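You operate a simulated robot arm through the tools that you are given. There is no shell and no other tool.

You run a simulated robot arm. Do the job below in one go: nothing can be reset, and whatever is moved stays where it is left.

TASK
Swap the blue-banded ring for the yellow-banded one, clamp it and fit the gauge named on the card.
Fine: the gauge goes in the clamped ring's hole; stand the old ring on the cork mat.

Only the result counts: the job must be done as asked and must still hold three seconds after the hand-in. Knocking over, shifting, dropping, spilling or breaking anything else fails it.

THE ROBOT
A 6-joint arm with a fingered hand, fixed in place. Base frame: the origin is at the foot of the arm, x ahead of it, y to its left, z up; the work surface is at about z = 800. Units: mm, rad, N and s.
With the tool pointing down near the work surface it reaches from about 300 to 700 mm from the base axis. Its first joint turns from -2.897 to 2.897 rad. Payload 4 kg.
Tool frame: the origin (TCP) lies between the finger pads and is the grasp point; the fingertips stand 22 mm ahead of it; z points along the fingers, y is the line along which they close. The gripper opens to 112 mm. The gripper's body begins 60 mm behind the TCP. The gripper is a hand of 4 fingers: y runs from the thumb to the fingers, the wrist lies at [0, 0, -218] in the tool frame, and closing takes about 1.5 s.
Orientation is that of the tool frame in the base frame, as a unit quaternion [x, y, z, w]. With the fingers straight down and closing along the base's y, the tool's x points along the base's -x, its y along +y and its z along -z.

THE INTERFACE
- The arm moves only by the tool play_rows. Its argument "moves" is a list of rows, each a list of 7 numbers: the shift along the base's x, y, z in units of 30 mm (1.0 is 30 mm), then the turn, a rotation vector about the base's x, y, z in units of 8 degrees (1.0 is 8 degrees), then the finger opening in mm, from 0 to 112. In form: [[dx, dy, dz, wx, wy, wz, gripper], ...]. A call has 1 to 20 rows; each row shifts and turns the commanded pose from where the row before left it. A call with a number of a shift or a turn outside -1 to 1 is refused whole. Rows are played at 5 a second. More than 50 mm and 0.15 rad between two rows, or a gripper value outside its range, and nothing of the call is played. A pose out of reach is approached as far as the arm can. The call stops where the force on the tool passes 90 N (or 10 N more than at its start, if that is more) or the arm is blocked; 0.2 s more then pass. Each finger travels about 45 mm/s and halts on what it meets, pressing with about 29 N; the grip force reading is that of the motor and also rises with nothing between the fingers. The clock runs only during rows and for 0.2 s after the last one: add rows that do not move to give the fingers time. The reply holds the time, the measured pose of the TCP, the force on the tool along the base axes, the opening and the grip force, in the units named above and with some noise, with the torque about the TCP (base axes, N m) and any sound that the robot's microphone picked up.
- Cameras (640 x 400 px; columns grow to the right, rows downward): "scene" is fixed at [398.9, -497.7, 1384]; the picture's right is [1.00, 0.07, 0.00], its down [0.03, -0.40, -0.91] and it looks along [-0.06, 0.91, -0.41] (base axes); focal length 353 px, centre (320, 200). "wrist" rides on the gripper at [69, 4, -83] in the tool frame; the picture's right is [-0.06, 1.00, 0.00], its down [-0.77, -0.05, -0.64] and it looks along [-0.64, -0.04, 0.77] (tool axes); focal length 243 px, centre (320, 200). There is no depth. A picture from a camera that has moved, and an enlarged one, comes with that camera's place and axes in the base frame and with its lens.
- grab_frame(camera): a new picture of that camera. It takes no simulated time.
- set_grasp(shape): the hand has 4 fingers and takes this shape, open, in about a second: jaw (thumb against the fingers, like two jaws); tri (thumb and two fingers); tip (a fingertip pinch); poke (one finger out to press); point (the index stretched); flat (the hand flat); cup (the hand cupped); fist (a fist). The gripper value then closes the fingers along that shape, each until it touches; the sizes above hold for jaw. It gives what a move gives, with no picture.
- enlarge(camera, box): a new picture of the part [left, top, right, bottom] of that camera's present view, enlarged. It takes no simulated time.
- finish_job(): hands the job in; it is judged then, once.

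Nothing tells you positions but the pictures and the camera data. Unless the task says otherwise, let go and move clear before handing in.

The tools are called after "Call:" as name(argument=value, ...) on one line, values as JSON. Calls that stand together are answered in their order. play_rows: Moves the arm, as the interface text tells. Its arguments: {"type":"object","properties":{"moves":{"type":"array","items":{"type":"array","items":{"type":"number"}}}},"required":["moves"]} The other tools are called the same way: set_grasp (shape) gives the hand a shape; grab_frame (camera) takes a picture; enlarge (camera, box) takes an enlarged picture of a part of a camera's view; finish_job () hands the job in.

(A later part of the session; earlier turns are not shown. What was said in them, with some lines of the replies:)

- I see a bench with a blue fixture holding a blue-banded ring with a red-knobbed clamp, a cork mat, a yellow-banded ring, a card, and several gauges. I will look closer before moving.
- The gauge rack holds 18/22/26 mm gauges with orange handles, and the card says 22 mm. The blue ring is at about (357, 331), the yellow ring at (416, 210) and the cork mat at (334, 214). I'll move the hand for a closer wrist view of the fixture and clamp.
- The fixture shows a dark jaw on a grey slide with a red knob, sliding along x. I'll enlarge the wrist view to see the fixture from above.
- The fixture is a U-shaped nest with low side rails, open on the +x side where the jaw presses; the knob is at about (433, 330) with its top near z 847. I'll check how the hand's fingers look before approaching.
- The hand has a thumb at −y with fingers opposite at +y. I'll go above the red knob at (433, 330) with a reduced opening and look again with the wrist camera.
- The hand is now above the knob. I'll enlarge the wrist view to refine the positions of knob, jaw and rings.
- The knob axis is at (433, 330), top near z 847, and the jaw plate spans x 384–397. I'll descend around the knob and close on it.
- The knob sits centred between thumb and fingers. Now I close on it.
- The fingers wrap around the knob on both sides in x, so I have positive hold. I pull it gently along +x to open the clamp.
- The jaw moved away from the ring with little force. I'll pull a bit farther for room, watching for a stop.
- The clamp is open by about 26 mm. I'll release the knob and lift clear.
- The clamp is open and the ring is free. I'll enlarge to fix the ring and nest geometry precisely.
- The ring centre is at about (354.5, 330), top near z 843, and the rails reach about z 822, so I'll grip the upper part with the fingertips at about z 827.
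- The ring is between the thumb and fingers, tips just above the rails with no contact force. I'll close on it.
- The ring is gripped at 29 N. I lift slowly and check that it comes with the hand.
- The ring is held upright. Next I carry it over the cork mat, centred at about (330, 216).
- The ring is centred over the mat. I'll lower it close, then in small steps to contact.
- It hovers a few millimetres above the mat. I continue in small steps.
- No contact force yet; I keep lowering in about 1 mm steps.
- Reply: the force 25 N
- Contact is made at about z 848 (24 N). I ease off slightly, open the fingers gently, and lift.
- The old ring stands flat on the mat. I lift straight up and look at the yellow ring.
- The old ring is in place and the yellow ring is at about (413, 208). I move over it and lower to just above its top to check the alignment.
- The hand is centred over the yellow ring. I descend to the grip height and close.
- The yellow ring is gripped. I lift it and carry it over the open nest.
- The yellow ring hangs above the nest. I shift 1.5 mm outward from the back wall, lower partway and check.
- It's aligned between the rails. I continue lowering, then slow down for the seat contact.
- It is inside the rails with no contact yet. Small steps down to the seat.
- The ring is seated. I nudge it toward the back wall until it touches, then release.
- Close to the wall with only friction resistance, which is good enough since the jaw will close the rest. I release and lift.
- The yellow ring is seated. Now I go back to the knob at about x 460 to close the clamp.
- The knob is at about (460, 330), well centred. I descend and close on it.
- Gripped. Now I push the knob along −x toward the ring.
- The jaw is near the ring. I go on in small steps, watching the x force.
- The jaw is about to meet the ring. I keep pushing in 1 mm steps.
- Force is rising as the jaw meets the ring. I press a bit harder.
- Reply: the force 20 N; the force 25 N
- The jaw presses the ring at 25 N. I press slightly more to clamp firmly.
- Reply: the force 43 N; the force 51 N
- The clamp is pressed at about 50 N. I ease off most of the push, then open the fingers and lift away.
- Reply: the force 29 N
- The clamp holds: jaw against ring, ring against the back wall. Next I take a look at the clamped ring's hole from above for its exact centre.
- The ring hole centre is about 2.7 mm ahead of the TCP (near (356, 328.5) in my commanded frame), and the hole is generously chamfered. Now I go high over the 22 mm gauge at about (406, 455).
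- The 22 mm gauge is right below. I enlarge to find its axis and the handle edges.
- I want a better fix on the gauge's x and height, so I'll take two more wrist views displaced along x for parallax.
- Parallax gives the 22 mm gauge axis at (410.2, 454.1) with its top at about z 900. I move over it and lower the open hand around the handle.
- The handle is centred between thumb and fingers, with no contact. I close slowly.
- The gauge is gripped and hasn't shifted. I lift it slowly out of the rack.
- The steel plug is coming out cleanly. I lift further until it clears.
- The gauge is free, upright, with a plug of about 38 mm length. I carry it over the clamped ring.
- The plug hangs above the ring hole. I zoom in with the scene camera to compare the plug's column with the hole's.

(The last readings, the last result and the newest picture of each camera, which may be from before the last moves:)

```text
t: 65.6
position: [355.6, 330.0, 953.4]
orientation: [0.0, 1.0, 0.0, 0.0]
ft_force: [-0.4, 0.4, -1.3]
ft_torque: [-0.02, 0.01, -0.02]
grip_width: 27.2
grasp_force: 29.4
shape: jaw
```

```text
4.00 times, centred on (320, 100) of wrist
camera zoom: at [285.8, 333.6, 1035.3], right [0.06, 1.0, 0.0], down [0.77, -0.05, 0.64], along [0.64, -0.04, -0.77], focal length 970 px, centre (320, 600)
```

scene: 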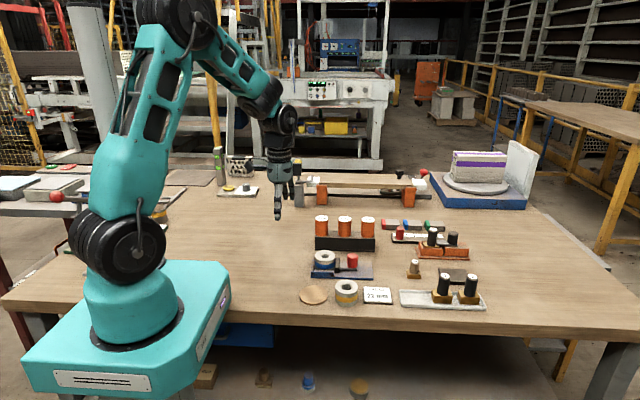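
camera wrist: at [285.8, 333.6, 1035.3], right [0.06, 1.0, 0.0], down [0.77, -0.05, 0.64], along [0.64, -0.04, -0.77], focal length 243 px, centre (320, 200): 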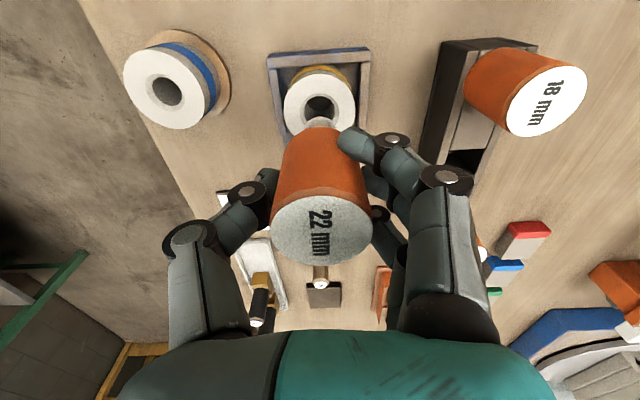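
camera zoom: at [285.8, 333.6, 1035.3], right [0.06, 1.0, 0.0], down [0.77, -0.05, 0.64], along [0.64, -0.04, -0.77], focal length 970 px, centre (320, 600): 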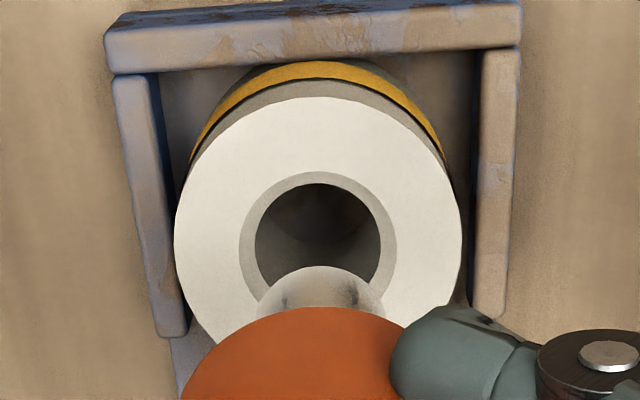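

The plug is about 1–2 mm short in x relative to the hole. I shift +1.6 mm and lower to about 10 mm above the ring for another check.

Call:
play_rows(moves=[[0.053, -0.01, -0.4, 0, 0, 0, 20], [0, 0, -0.4, 0, 0, 0, 20], [0, 0, -0.2, 0, 0, 0, 20], [0, 0, 0, 0, 0, 0, 20], [0, 0, 0, 0, 0, 0, 20]])

Call:
enlarge(camera="scene", box=[315, 225, 365, 275])

Call:
enlarge(camera="wrist", box=[270, 50, 370, 150])

```text
t: 66.8
position: [359.3, 327.6, 923.5]
orientation: [0.0, 1.0, 0.0, 0.0]
ft_force: [0.4, -0.2, -2.7]
ft_torque: [-0.02, -0.01, -0.03]
grip_width: 27.3
grasp_force: 28.8
shape: jaw
```

```text
8.00 times, centred on (340, 250) of scene
camera zoom: at [398.9, -497.7, 1384.0], right [1.0, 0.07, 0.0], down [0.03, -0.4, -0.91], along [-0.06, 0.91, -0.41], focal length 2826 px, centre (160, -200)
```

zoom: 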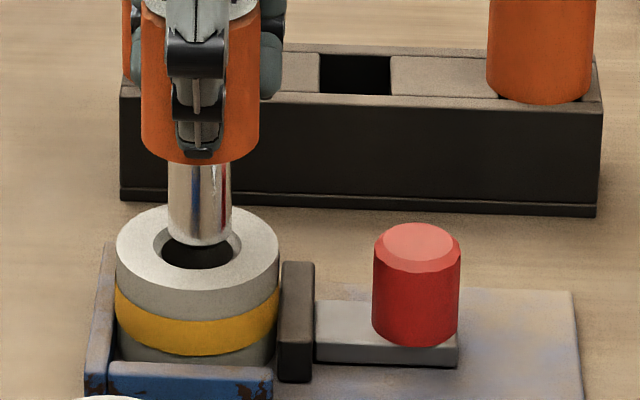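

```text
4.00 times, centred on (320, 100) of wrist
camera zoom: at [287.8, 331.9, 1005.0], right [0.06, 1.0, 0.0], down [0.77, -0.05, 0.64], along [0.64, -0.04, -0.77], focal length 970 px, centre (320, 600)
```

zoom: 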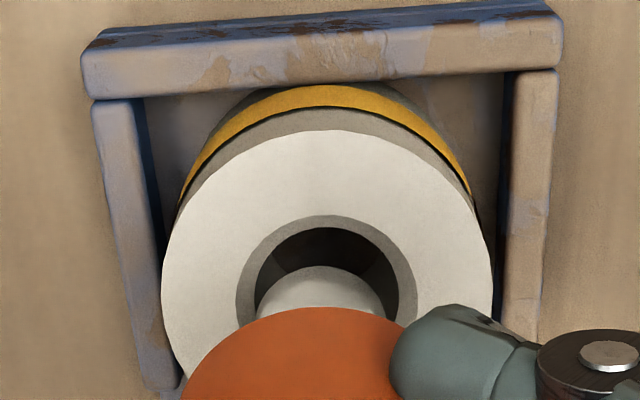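

Nearly aligned: x is within half a millimetre; y needs about +0.9 mm. I correct and lower a bit more.

Call:
play_rows(moves=[[-0.007, 0.03, 0, 0, 0, 0, 20], [0, 0, -0.2, 0, 0, 0, 20], [0, 0, 0, 0, 0, 0, 20], [0, 0, 0, 0, 0, 0, 20]])

Call:
enlarge(camera="scene", box=[315, 225, 365, 275])

Call:
enlarge(camera="wrist", box=[270, 50, 370, 150])

```text
t: 67.8
position: [357.6, 329.6, 917.3]
orientation: [0.0, 1.0, 0.0, 0.0]
ft_force: [-0.5, -0.3, -2.1]
ft_torque: [-0.03, 0.01, 0.01]
grip_width: 27.6
grasp_force: 29.0
shape: jaw
```

```text
8.00 times, centred on (340, 250) of scene
camera zoom: at [398.9, -497.7, 1384.0], right [1.0, 0.07, 0.0], down [0.03, -0.4, -0.91], along [-0.06, 0.91, -0.41], focal length 2826 px, centre (160, -200)
```

zoom: 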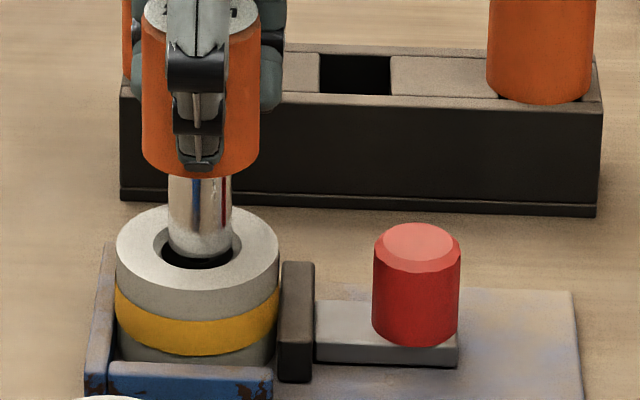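

```text
4.00 times, centred on (320, 100) of wrist
camera zoom: at [287.9, 333.4, 999.0], right [0.06, 1.0, 0.0], down [0.77, -0.05, 0.64], along [0.64, -0.04, -0.77], focal length 970 px, centre (320, 600)
```

zoom: 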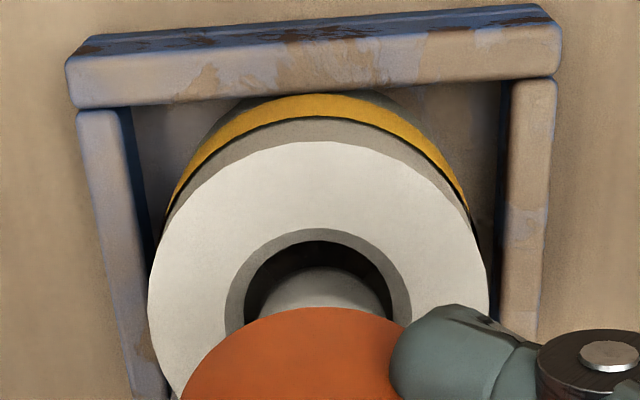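

Aligned within about 0.4 mm both ways. I lower in small steps into the hole, checking force.

Call:
play_rows(moves=[[0, 0, -0.08, 0, 0, 0, 20], [0, 0, -0.08, 0, 0, 0, 20], [0, 0, -0.08, 0, 0, 0, 20], [0, 0, 0, 0, 0, 0, 20]])

Call:
enlarge(camera="scene", box=[315, 225, 365, 275])

```text
t: 68.8
position: [357.8, 330.5, 909.6]
orientation: [0.0, 1.0, -0.001, 0.0]
ft_force: [0.1, 0.1, -1.1]
ft_torque: [0.0, 0.0, -0.03]
grip_width: 27.3
grasp_force: 28.6
shape: jaw
```

```text
8.00 times, centred on (340, 250) of scene
camera zoom: at [398.9, -497.7, 1384.0], right [1.0, 0.07, 0.0], down [0.03, -0.4, -0.91], along [-0.06, 0.91, -0.41], focal length 2826 px, centre (160, -200)
```

zoom: 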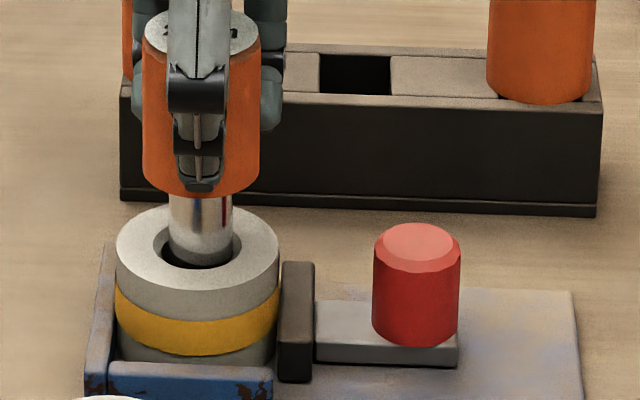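

The plug is entering the hole with no force. I continue downward.

Call:
play_rows(moves=[[0, 0, -0.1, 0, 0, 0, 20], [0, 0, -0.1, 0, 0, 0, 20], [0, 0, 0, 0, 0, 0, 20]])

Call:
play_rows(moves=[[0, 0, -0.1, 0, 0, 0, 20], [0, 0, -0.1, 0, 0, 0, 20], [0, 0, 0, 0, 0, 0, 20]])

Call:
enlarge(camera="scene", box=[315, 225, 365, 275])

```text
t: 69.6
position: [357.5, 329.5, 901.6]
orientation: [0.001, 1.0, 0.001, 0.0]
ft_force: [0.7, 0.0, -1.1]
ft_torque: [-0.01, 0.0, 0.0]
grip_width: 26.9
grasp_force: 28.9
shape: jaw
```

```text
t: 70.4
position: [359.1, 329.6, 898.1]
orientation: [-0.001, 1.0, 0.0, 0.0]
ft_force: [-0.2, 0.5, -1.4]
ft_torque: [0.0, 0.0, 0.0]
grip_width: 27.2
grasp_force: 28.9
shape: jaw
```

```text
8.00 times, centred on (340, 250) of scene
camera zoom: at [398.9, -497.7, 1384.0], right [1.0, 0.07, 0.0], down [0.03, -0.4, -0.91], along [-0.06, 0.91, -0.41], focal length 2826 px, centre (160, -200)
```

zoom: 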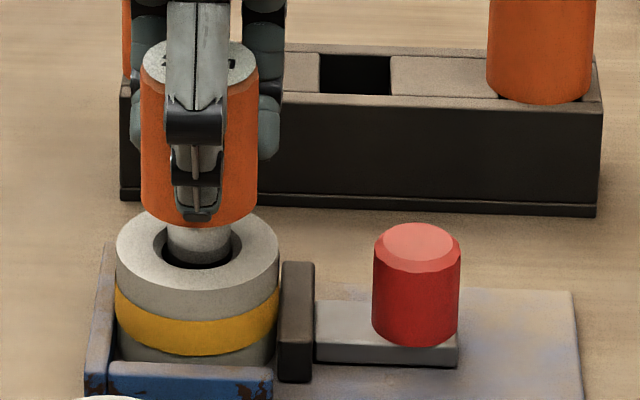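

It slides in freely. I continue to lower, watching the force.

Call:
play_rows(moves=[[0, 0, -0.1, 0, 0, 0, 20], [0, 0, -0.1, 0, 0, 0, 20], [0, 0, -0.1, 0, 0, 0, 20], [0, 0, 0, 0, 0, 0, 20]])

Call:
play_rows(moves=[[0, 0, -0.1, 0, 0, 0, 20], [0, 0, -0.08, 0, 0, 0, 20], [0, 0, 0, 0, 0, 0, 20]])

Call:
enlarge(camera="scene", box=[315, 225, 365, 275])

Call:
grab_frame(camera="wrist")

```text
t: 71.4
position: [358.1, 328.6, 887.5]
orientation: [0.0, 1.0, 0.0, 0.001]
ft_force: [0.2, -0.7, -1.1]
ft_torque: [0.01, 0.01, -0.01]
grip_width: 27.3
grasp_force: 29.2
shape: jaw
```

```text
t: 72.2
position: [358.5, 329.2, 881.9]
orientation: [0.001, 1.0, 0.0, 0.0]
ft_force: [0.0, -0.1, -1.1]
ft_torque: [-0.04, 0.01, -0.02]
grip_width: 27.2
grasp_force: 28.9
shape: jaw
```

```text
8.00 times, centred on (340, 250) of scene
camera zoom: at [398.9, -497.7, 1384.0], right [1.0, 0.07, 0.0], down [0.03, -0.4, -0.91], along [-0.06, 0.91, -0.41], focal length 2826 px, centre (160, -200)
```

zoom: 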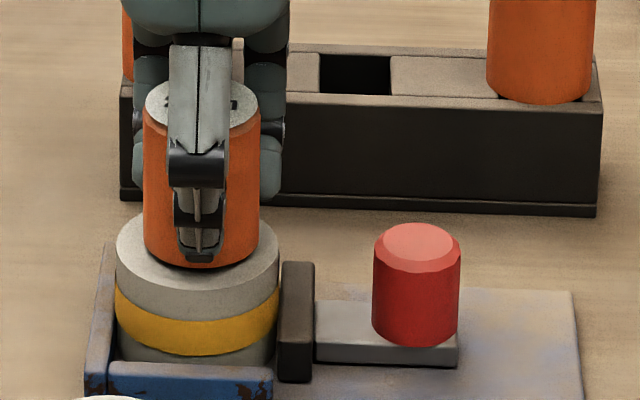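

```text
taken
camera wrist: at [288.3, 332.5, 964.2], right [0.06, 1.0, 0.0], down [0.77, -0.05, 0.64], along [0.64, -0.04, -0.77], focal length 243 px, centre (320, 200)
```

wrist: 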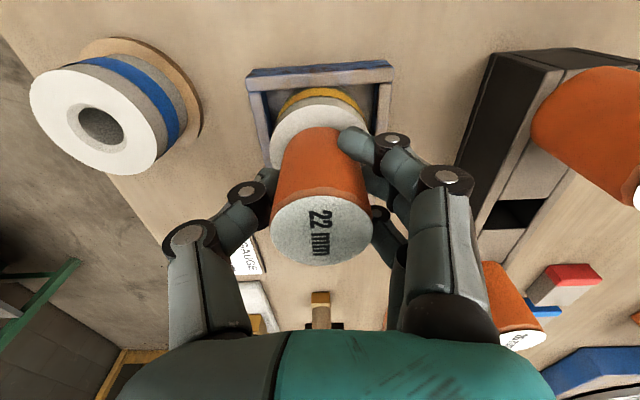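

About 6 mm remain before the handle's shoulder meets the ring. I go on in 2 mm and then 1 mm steps.

Call:
play_rows(moves=[[0, 0, -0.06, 0, 0, 0, 20], [0, 0, -0.06, 0, 0, 0, 20], [0, 0, 0, 0, 0, 0, 20]])

Call:
play_rows(moves=[[0, 0, -0.05, 0, 0, 0, 20], [0, 0, 0, 0, 0, 0, 20]])

Call:
play_rows(moves=[[0, 0, -0.04, 0, 0, 0, 20], [0, 0, 0, 0, 0, 0, 20]])

```text
t: 73.0
position: [358.0, 330.3, 879.1]
orientation: [0.0, 1.0, 0.0, -0.001]
ft_force: [0.6, 0.3, -0.7]
ft_torque: [0.02, -0.02, 0.03]
grip_width: 27.1
grasp_force: 29.3
shape: jaw
```

```text
t: 73.6
position: [358.1, 328.9, 877.7]
orientation: [0.0, 1.0, 0.0, 0.001]
ft_force: [0.3, -3.6, 6.0]
ft_torque: [-0.05, 0.0, 0.02]
grip_width: 27.2
grasp_force: 29.0
shape: jaw
```

```text
t: 74.2
position: [357.6, 330.1, 876.5]
orientation: [0.0, 1.0, 0.001, 0.001]
ft_force: [0.8, -3.4, 19.1]
ft_torque: [-0.11, 0.02, 0.0]
grip_width: 27.4
grasp_force: 29.0
shape: jaw
```

Contact is felt at about z 877. I check the picture to see whether the gauge is fully seated.

Call:
enlarge(camera="scene", box=[315, 225, 365, 275])

Call:
enlarge(camera="wrist", box=[240, 50, 400, 210])

```text
8.00 times, centred on (340, 250) of scene
camera zoom: at [398.9, -497.7, 1384.0], right [1.0, 0.07, 0.0], down [0.03, -0.4, -0.91], along [-0.06, 0.91, -0.41], focal length 2826 px, centre (160, -200)
```

zoom: 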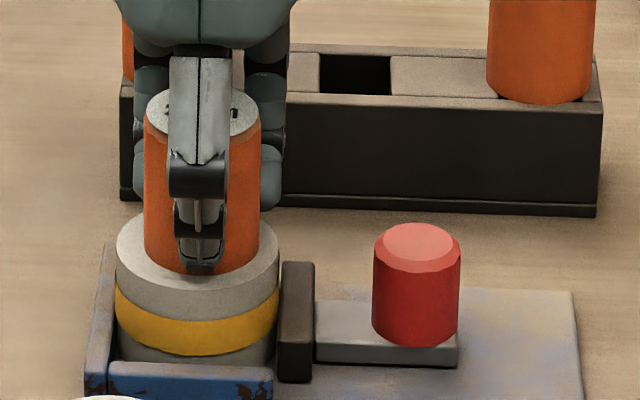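

```text
2.50 times, centred on (320, 130) of wrist
camera zoom: at [288.3, 333.8, 959.3], right [0.06, 1.0, 0.0], down [0.76, -0.05, 0.64], along [0.64, -0.04, -0.77], focal length 606 px, centre (320, 375)
```

zoom: 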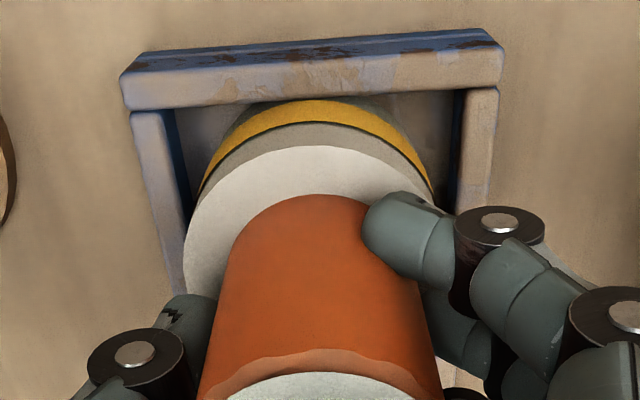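

The plug is through the whole ring and rests on the fixture floor (handle about 2 mm above the ring face). I ease off, open gently and lift straight up.

Call:
play_rows(moves=[[0, 0, 0.03, 0, 0, 0, 20], [0, 0, 0, 0, 0, 0, 29], [0, 0, 0, 0, 0, 0, 36], [0, 0, 0, 0, 0, 0, 46], [0, 0, 0, 0, 0, 0, 60], [0, 0, 0, 0, 0, 0, 80], [0, 0, 0, 0, 0, 0, 80], [0, 0, 0, 0, 0, 0, 80]])

Call:
enlarge(camera="scene", box=[315, 225, 365, 275])

Call:
grab_frame(camera="wrist")

```text
t: 76.0
position: [359.2, 329.7, 877.1]
orientation: [0.0, 1.0, 0.0, 0.0]
ft_force: [-1.0, 0.2, -0.1]
ft_torque: [-0.01, -0.01, 0.04]
grip_width: 79.4
grasp_force: 0.0
shape: jaw
```

```text
8.00 times, centred on (340, 250) of scene
camera zoom: at [398.9, -497.7, 1384.0], right [1.0, 0.07, 0.0], down [0.03, -0.4, -0.91], along [-0.06, 0.91, -0.41], focal length 2826 px, centre (160, -200)
```

zoom: 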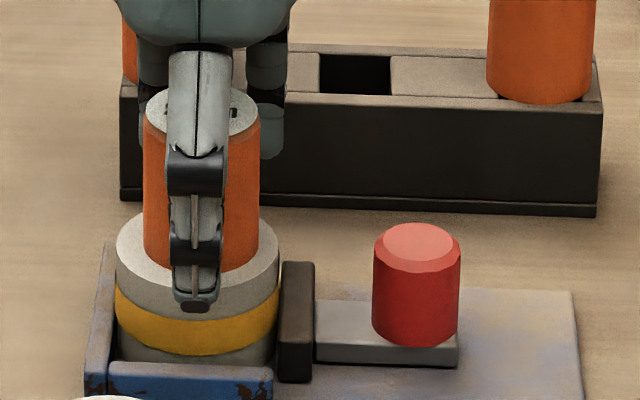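

```text
taken
camera wrist: at [288.2, 334.1, 959.5], right [0.06, 1.0, 0.0], down [0.77, -0.05, 0.64], along [0.64, -0.04, -0.77], focal length 243 px, centre (320, 200)
```

wrist: 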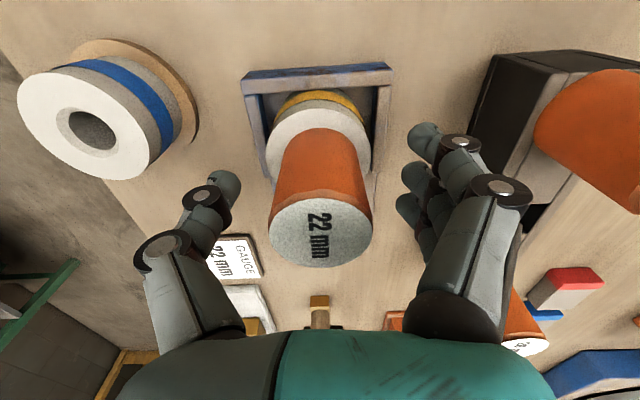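

The gauge stands upright in the clamped ring and the hand is free. I lift clear and check everything.

Call:
play_rows(moves=[[0, 0, 0.5, 0, 0, 0, 80], [0, 0, 0.7, 0, 0, 0, 80], [0, 0, 0.8, 0, 0, 0, 80], [0, 0, 0.8, 0, 0, 0, 80], [0, 0, 0.8, 0, 0, 0, 80], [-0.8, 0.4, 0.5, 0, 0, 0, 80], [-0.8, 0.4, 0.3, 0, 0, 0, 80], [-0.8, 0.4, 0, 0, 0, 0, 80], [-0.8, 0.4, 0, 0, 0, 0, 80], [0, 0, 0, 0, 0, 0, 80], [0, 0, 0, 0, 0, 0, 80]])

Call:
grab_frame(camera="scene")

Call:
enlarge(camera="scene", box=[290, 225, 390, 310])

Call:
grab_frame(camera="wrist")

```text
t: 78.4
position: [263.0, 376.3, 1010.0]
orientation: [0.0, 1.0, 0.0, 0.0]
ft_force: [-0.6, 1.1, 0.3]
ft_torque: [-0.01, -0.03, 0.01]
grip_width: 79.6
grasp_force: 0.0
shape: jaw
```

```text
taken
```

scene: 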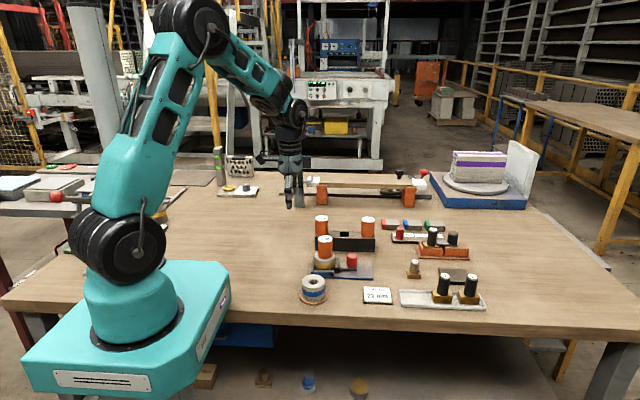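

```text
4.71 times, centred on (340, 268) of scene
camera zoom: at [398.9, -497.7, 1384.0], right [1.0, 0.07, 0.0], down [0.03, -0.4, -0.91], along [-0.06, 0.91, -0.41], focal length 1662 px, centre (226, -118)
```

zoom: 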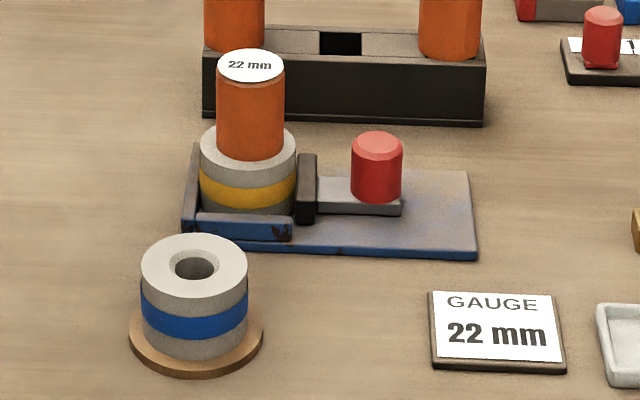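

```text
taken
camera wrist: at [192.7, 381.1, 1092.4], right [0.06, 1.0, 0.0], down [0.77, -0.05, 0.64], along [0.64, -0.04, -0.77], focal length 243 px, centre (320, 200)
```

wrist: 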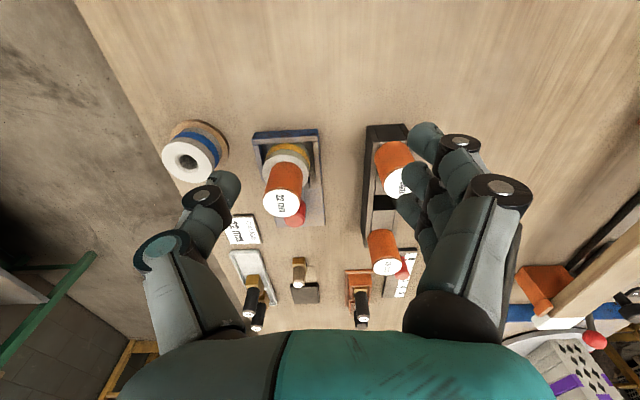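

All looks in place; I check jaw contact and the gauge seat at high zoom.

Call:
enlarge(camera="scene", box=[310, 230, 370, 285])

Call:
enlarge(camera="wrist", box=[240, 115, 340, 235])

```text
7.27 times, centred on (340, 258) of scene
camera zoom: at [398.9, -497.7, 1384.0], right [1.0, 0.07, 0.0], down [0.03, -0.4, -0.91], along [-0.06, 0.91, -0.41], focal length 2569 px, centre (174, -218)
```

zoom: 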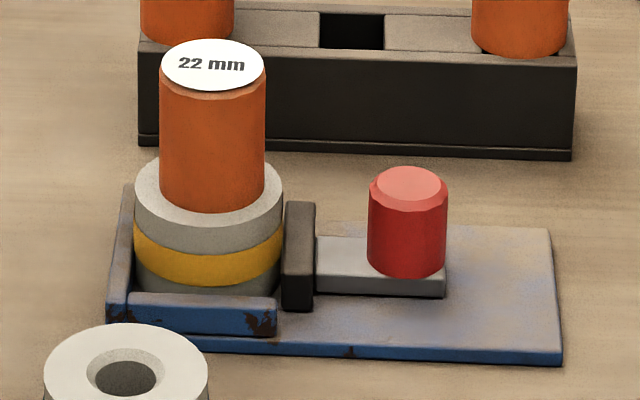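

```text
3.33 times, centred on (290, 175) of wrist
camera zoom: at [192.7, 381.1, 1092.4], right [0.06, 1.0, 0.0], down [0.77, -0.05, 0.64], along [0.64, -0.04, -0.77], focal length 809 px, centre (420, 283)
```

zoom: 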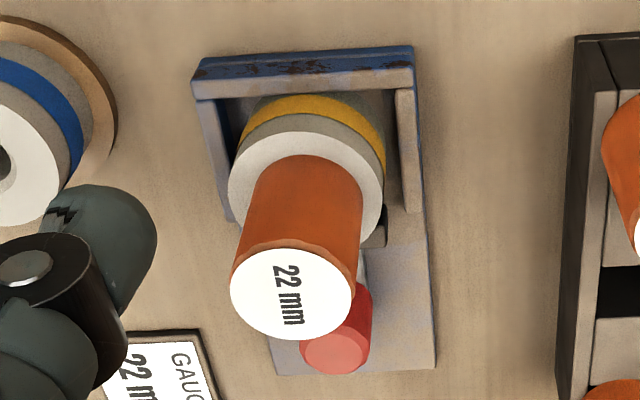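

I compare with the earlier post-clamp view at the same zoom to confirm that nothing moved.

Call:
enlarge(camera="scene", box=[305, 235, 380, 285])

Call:
enlarge(camera="scene", box=[326, 240, 350, 270])

```text
8.00 times, centred on (342, 260) of scene
camera zoom: at [398.9, -497.7, 1384.0], right [1.0, 0.07, 0.0], down [0.03, -0.4, -0.91], along [-0.06, 0.91, -0.41], focal length 2826 px, centre (140, -280)
```

zoom: 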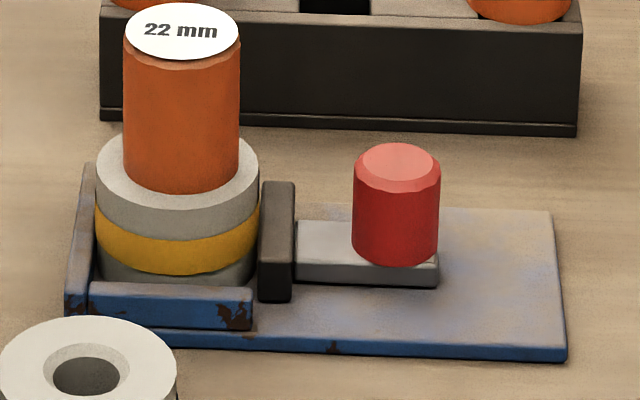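

```text
13.33 times, centred on (338, 255) of scene
camera zoom: at [398.9, -497.7, 1384.0], right [1.0, 0.07, 0.0], down [0.03, -0.4, -0.91], along [-0.06, 0.91, -0.41], focal length 4710 px, centre (80, -533)
```

zoom: 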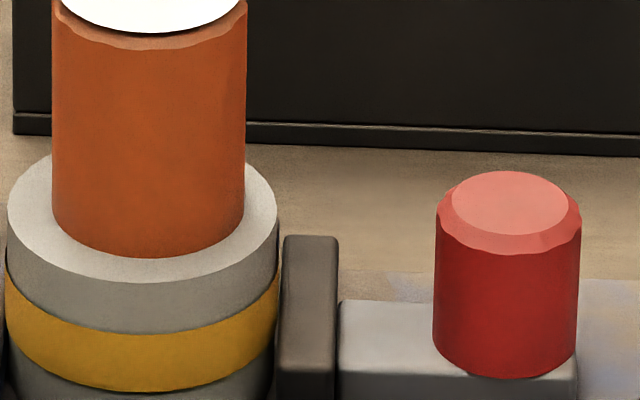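

The yellow-banded ring is clamped between jaw and back wall. The 22 mm gauge stands in its hole, the blue-banded ring stands on the cork mat, and nothing else has moved. The hand is clear, so I'm handing in.

Call:
finish_job()

```text
The job is handed in.
```

I swapped the rings, clamped the yellow-banded one and fitted the 22 mm gauge, then handed the job in. The hand-in reply gave no verdict.

- **Yellow-banded ring:** it sits in the fixture against the back wall. I pushed the jaw onto it with about 50 N, and the jaw had not moved when I checked again after fitting the gauge.
- **Gauge:** the card reads 22 mm. That gauge stands upright in the clamped ring's hole, lowered until it met firm contact. The pictures suggest the handle may sit about 2 mm above the ring's face, probably because the plug reaches the fixture floor first.
- **Blue-banded ring:** it stands upright on the cork mat, close to the centre.

In the last pictures nothing else on the bench looked shifted or knocked over. The hand was open and clear of everything at hand-in.
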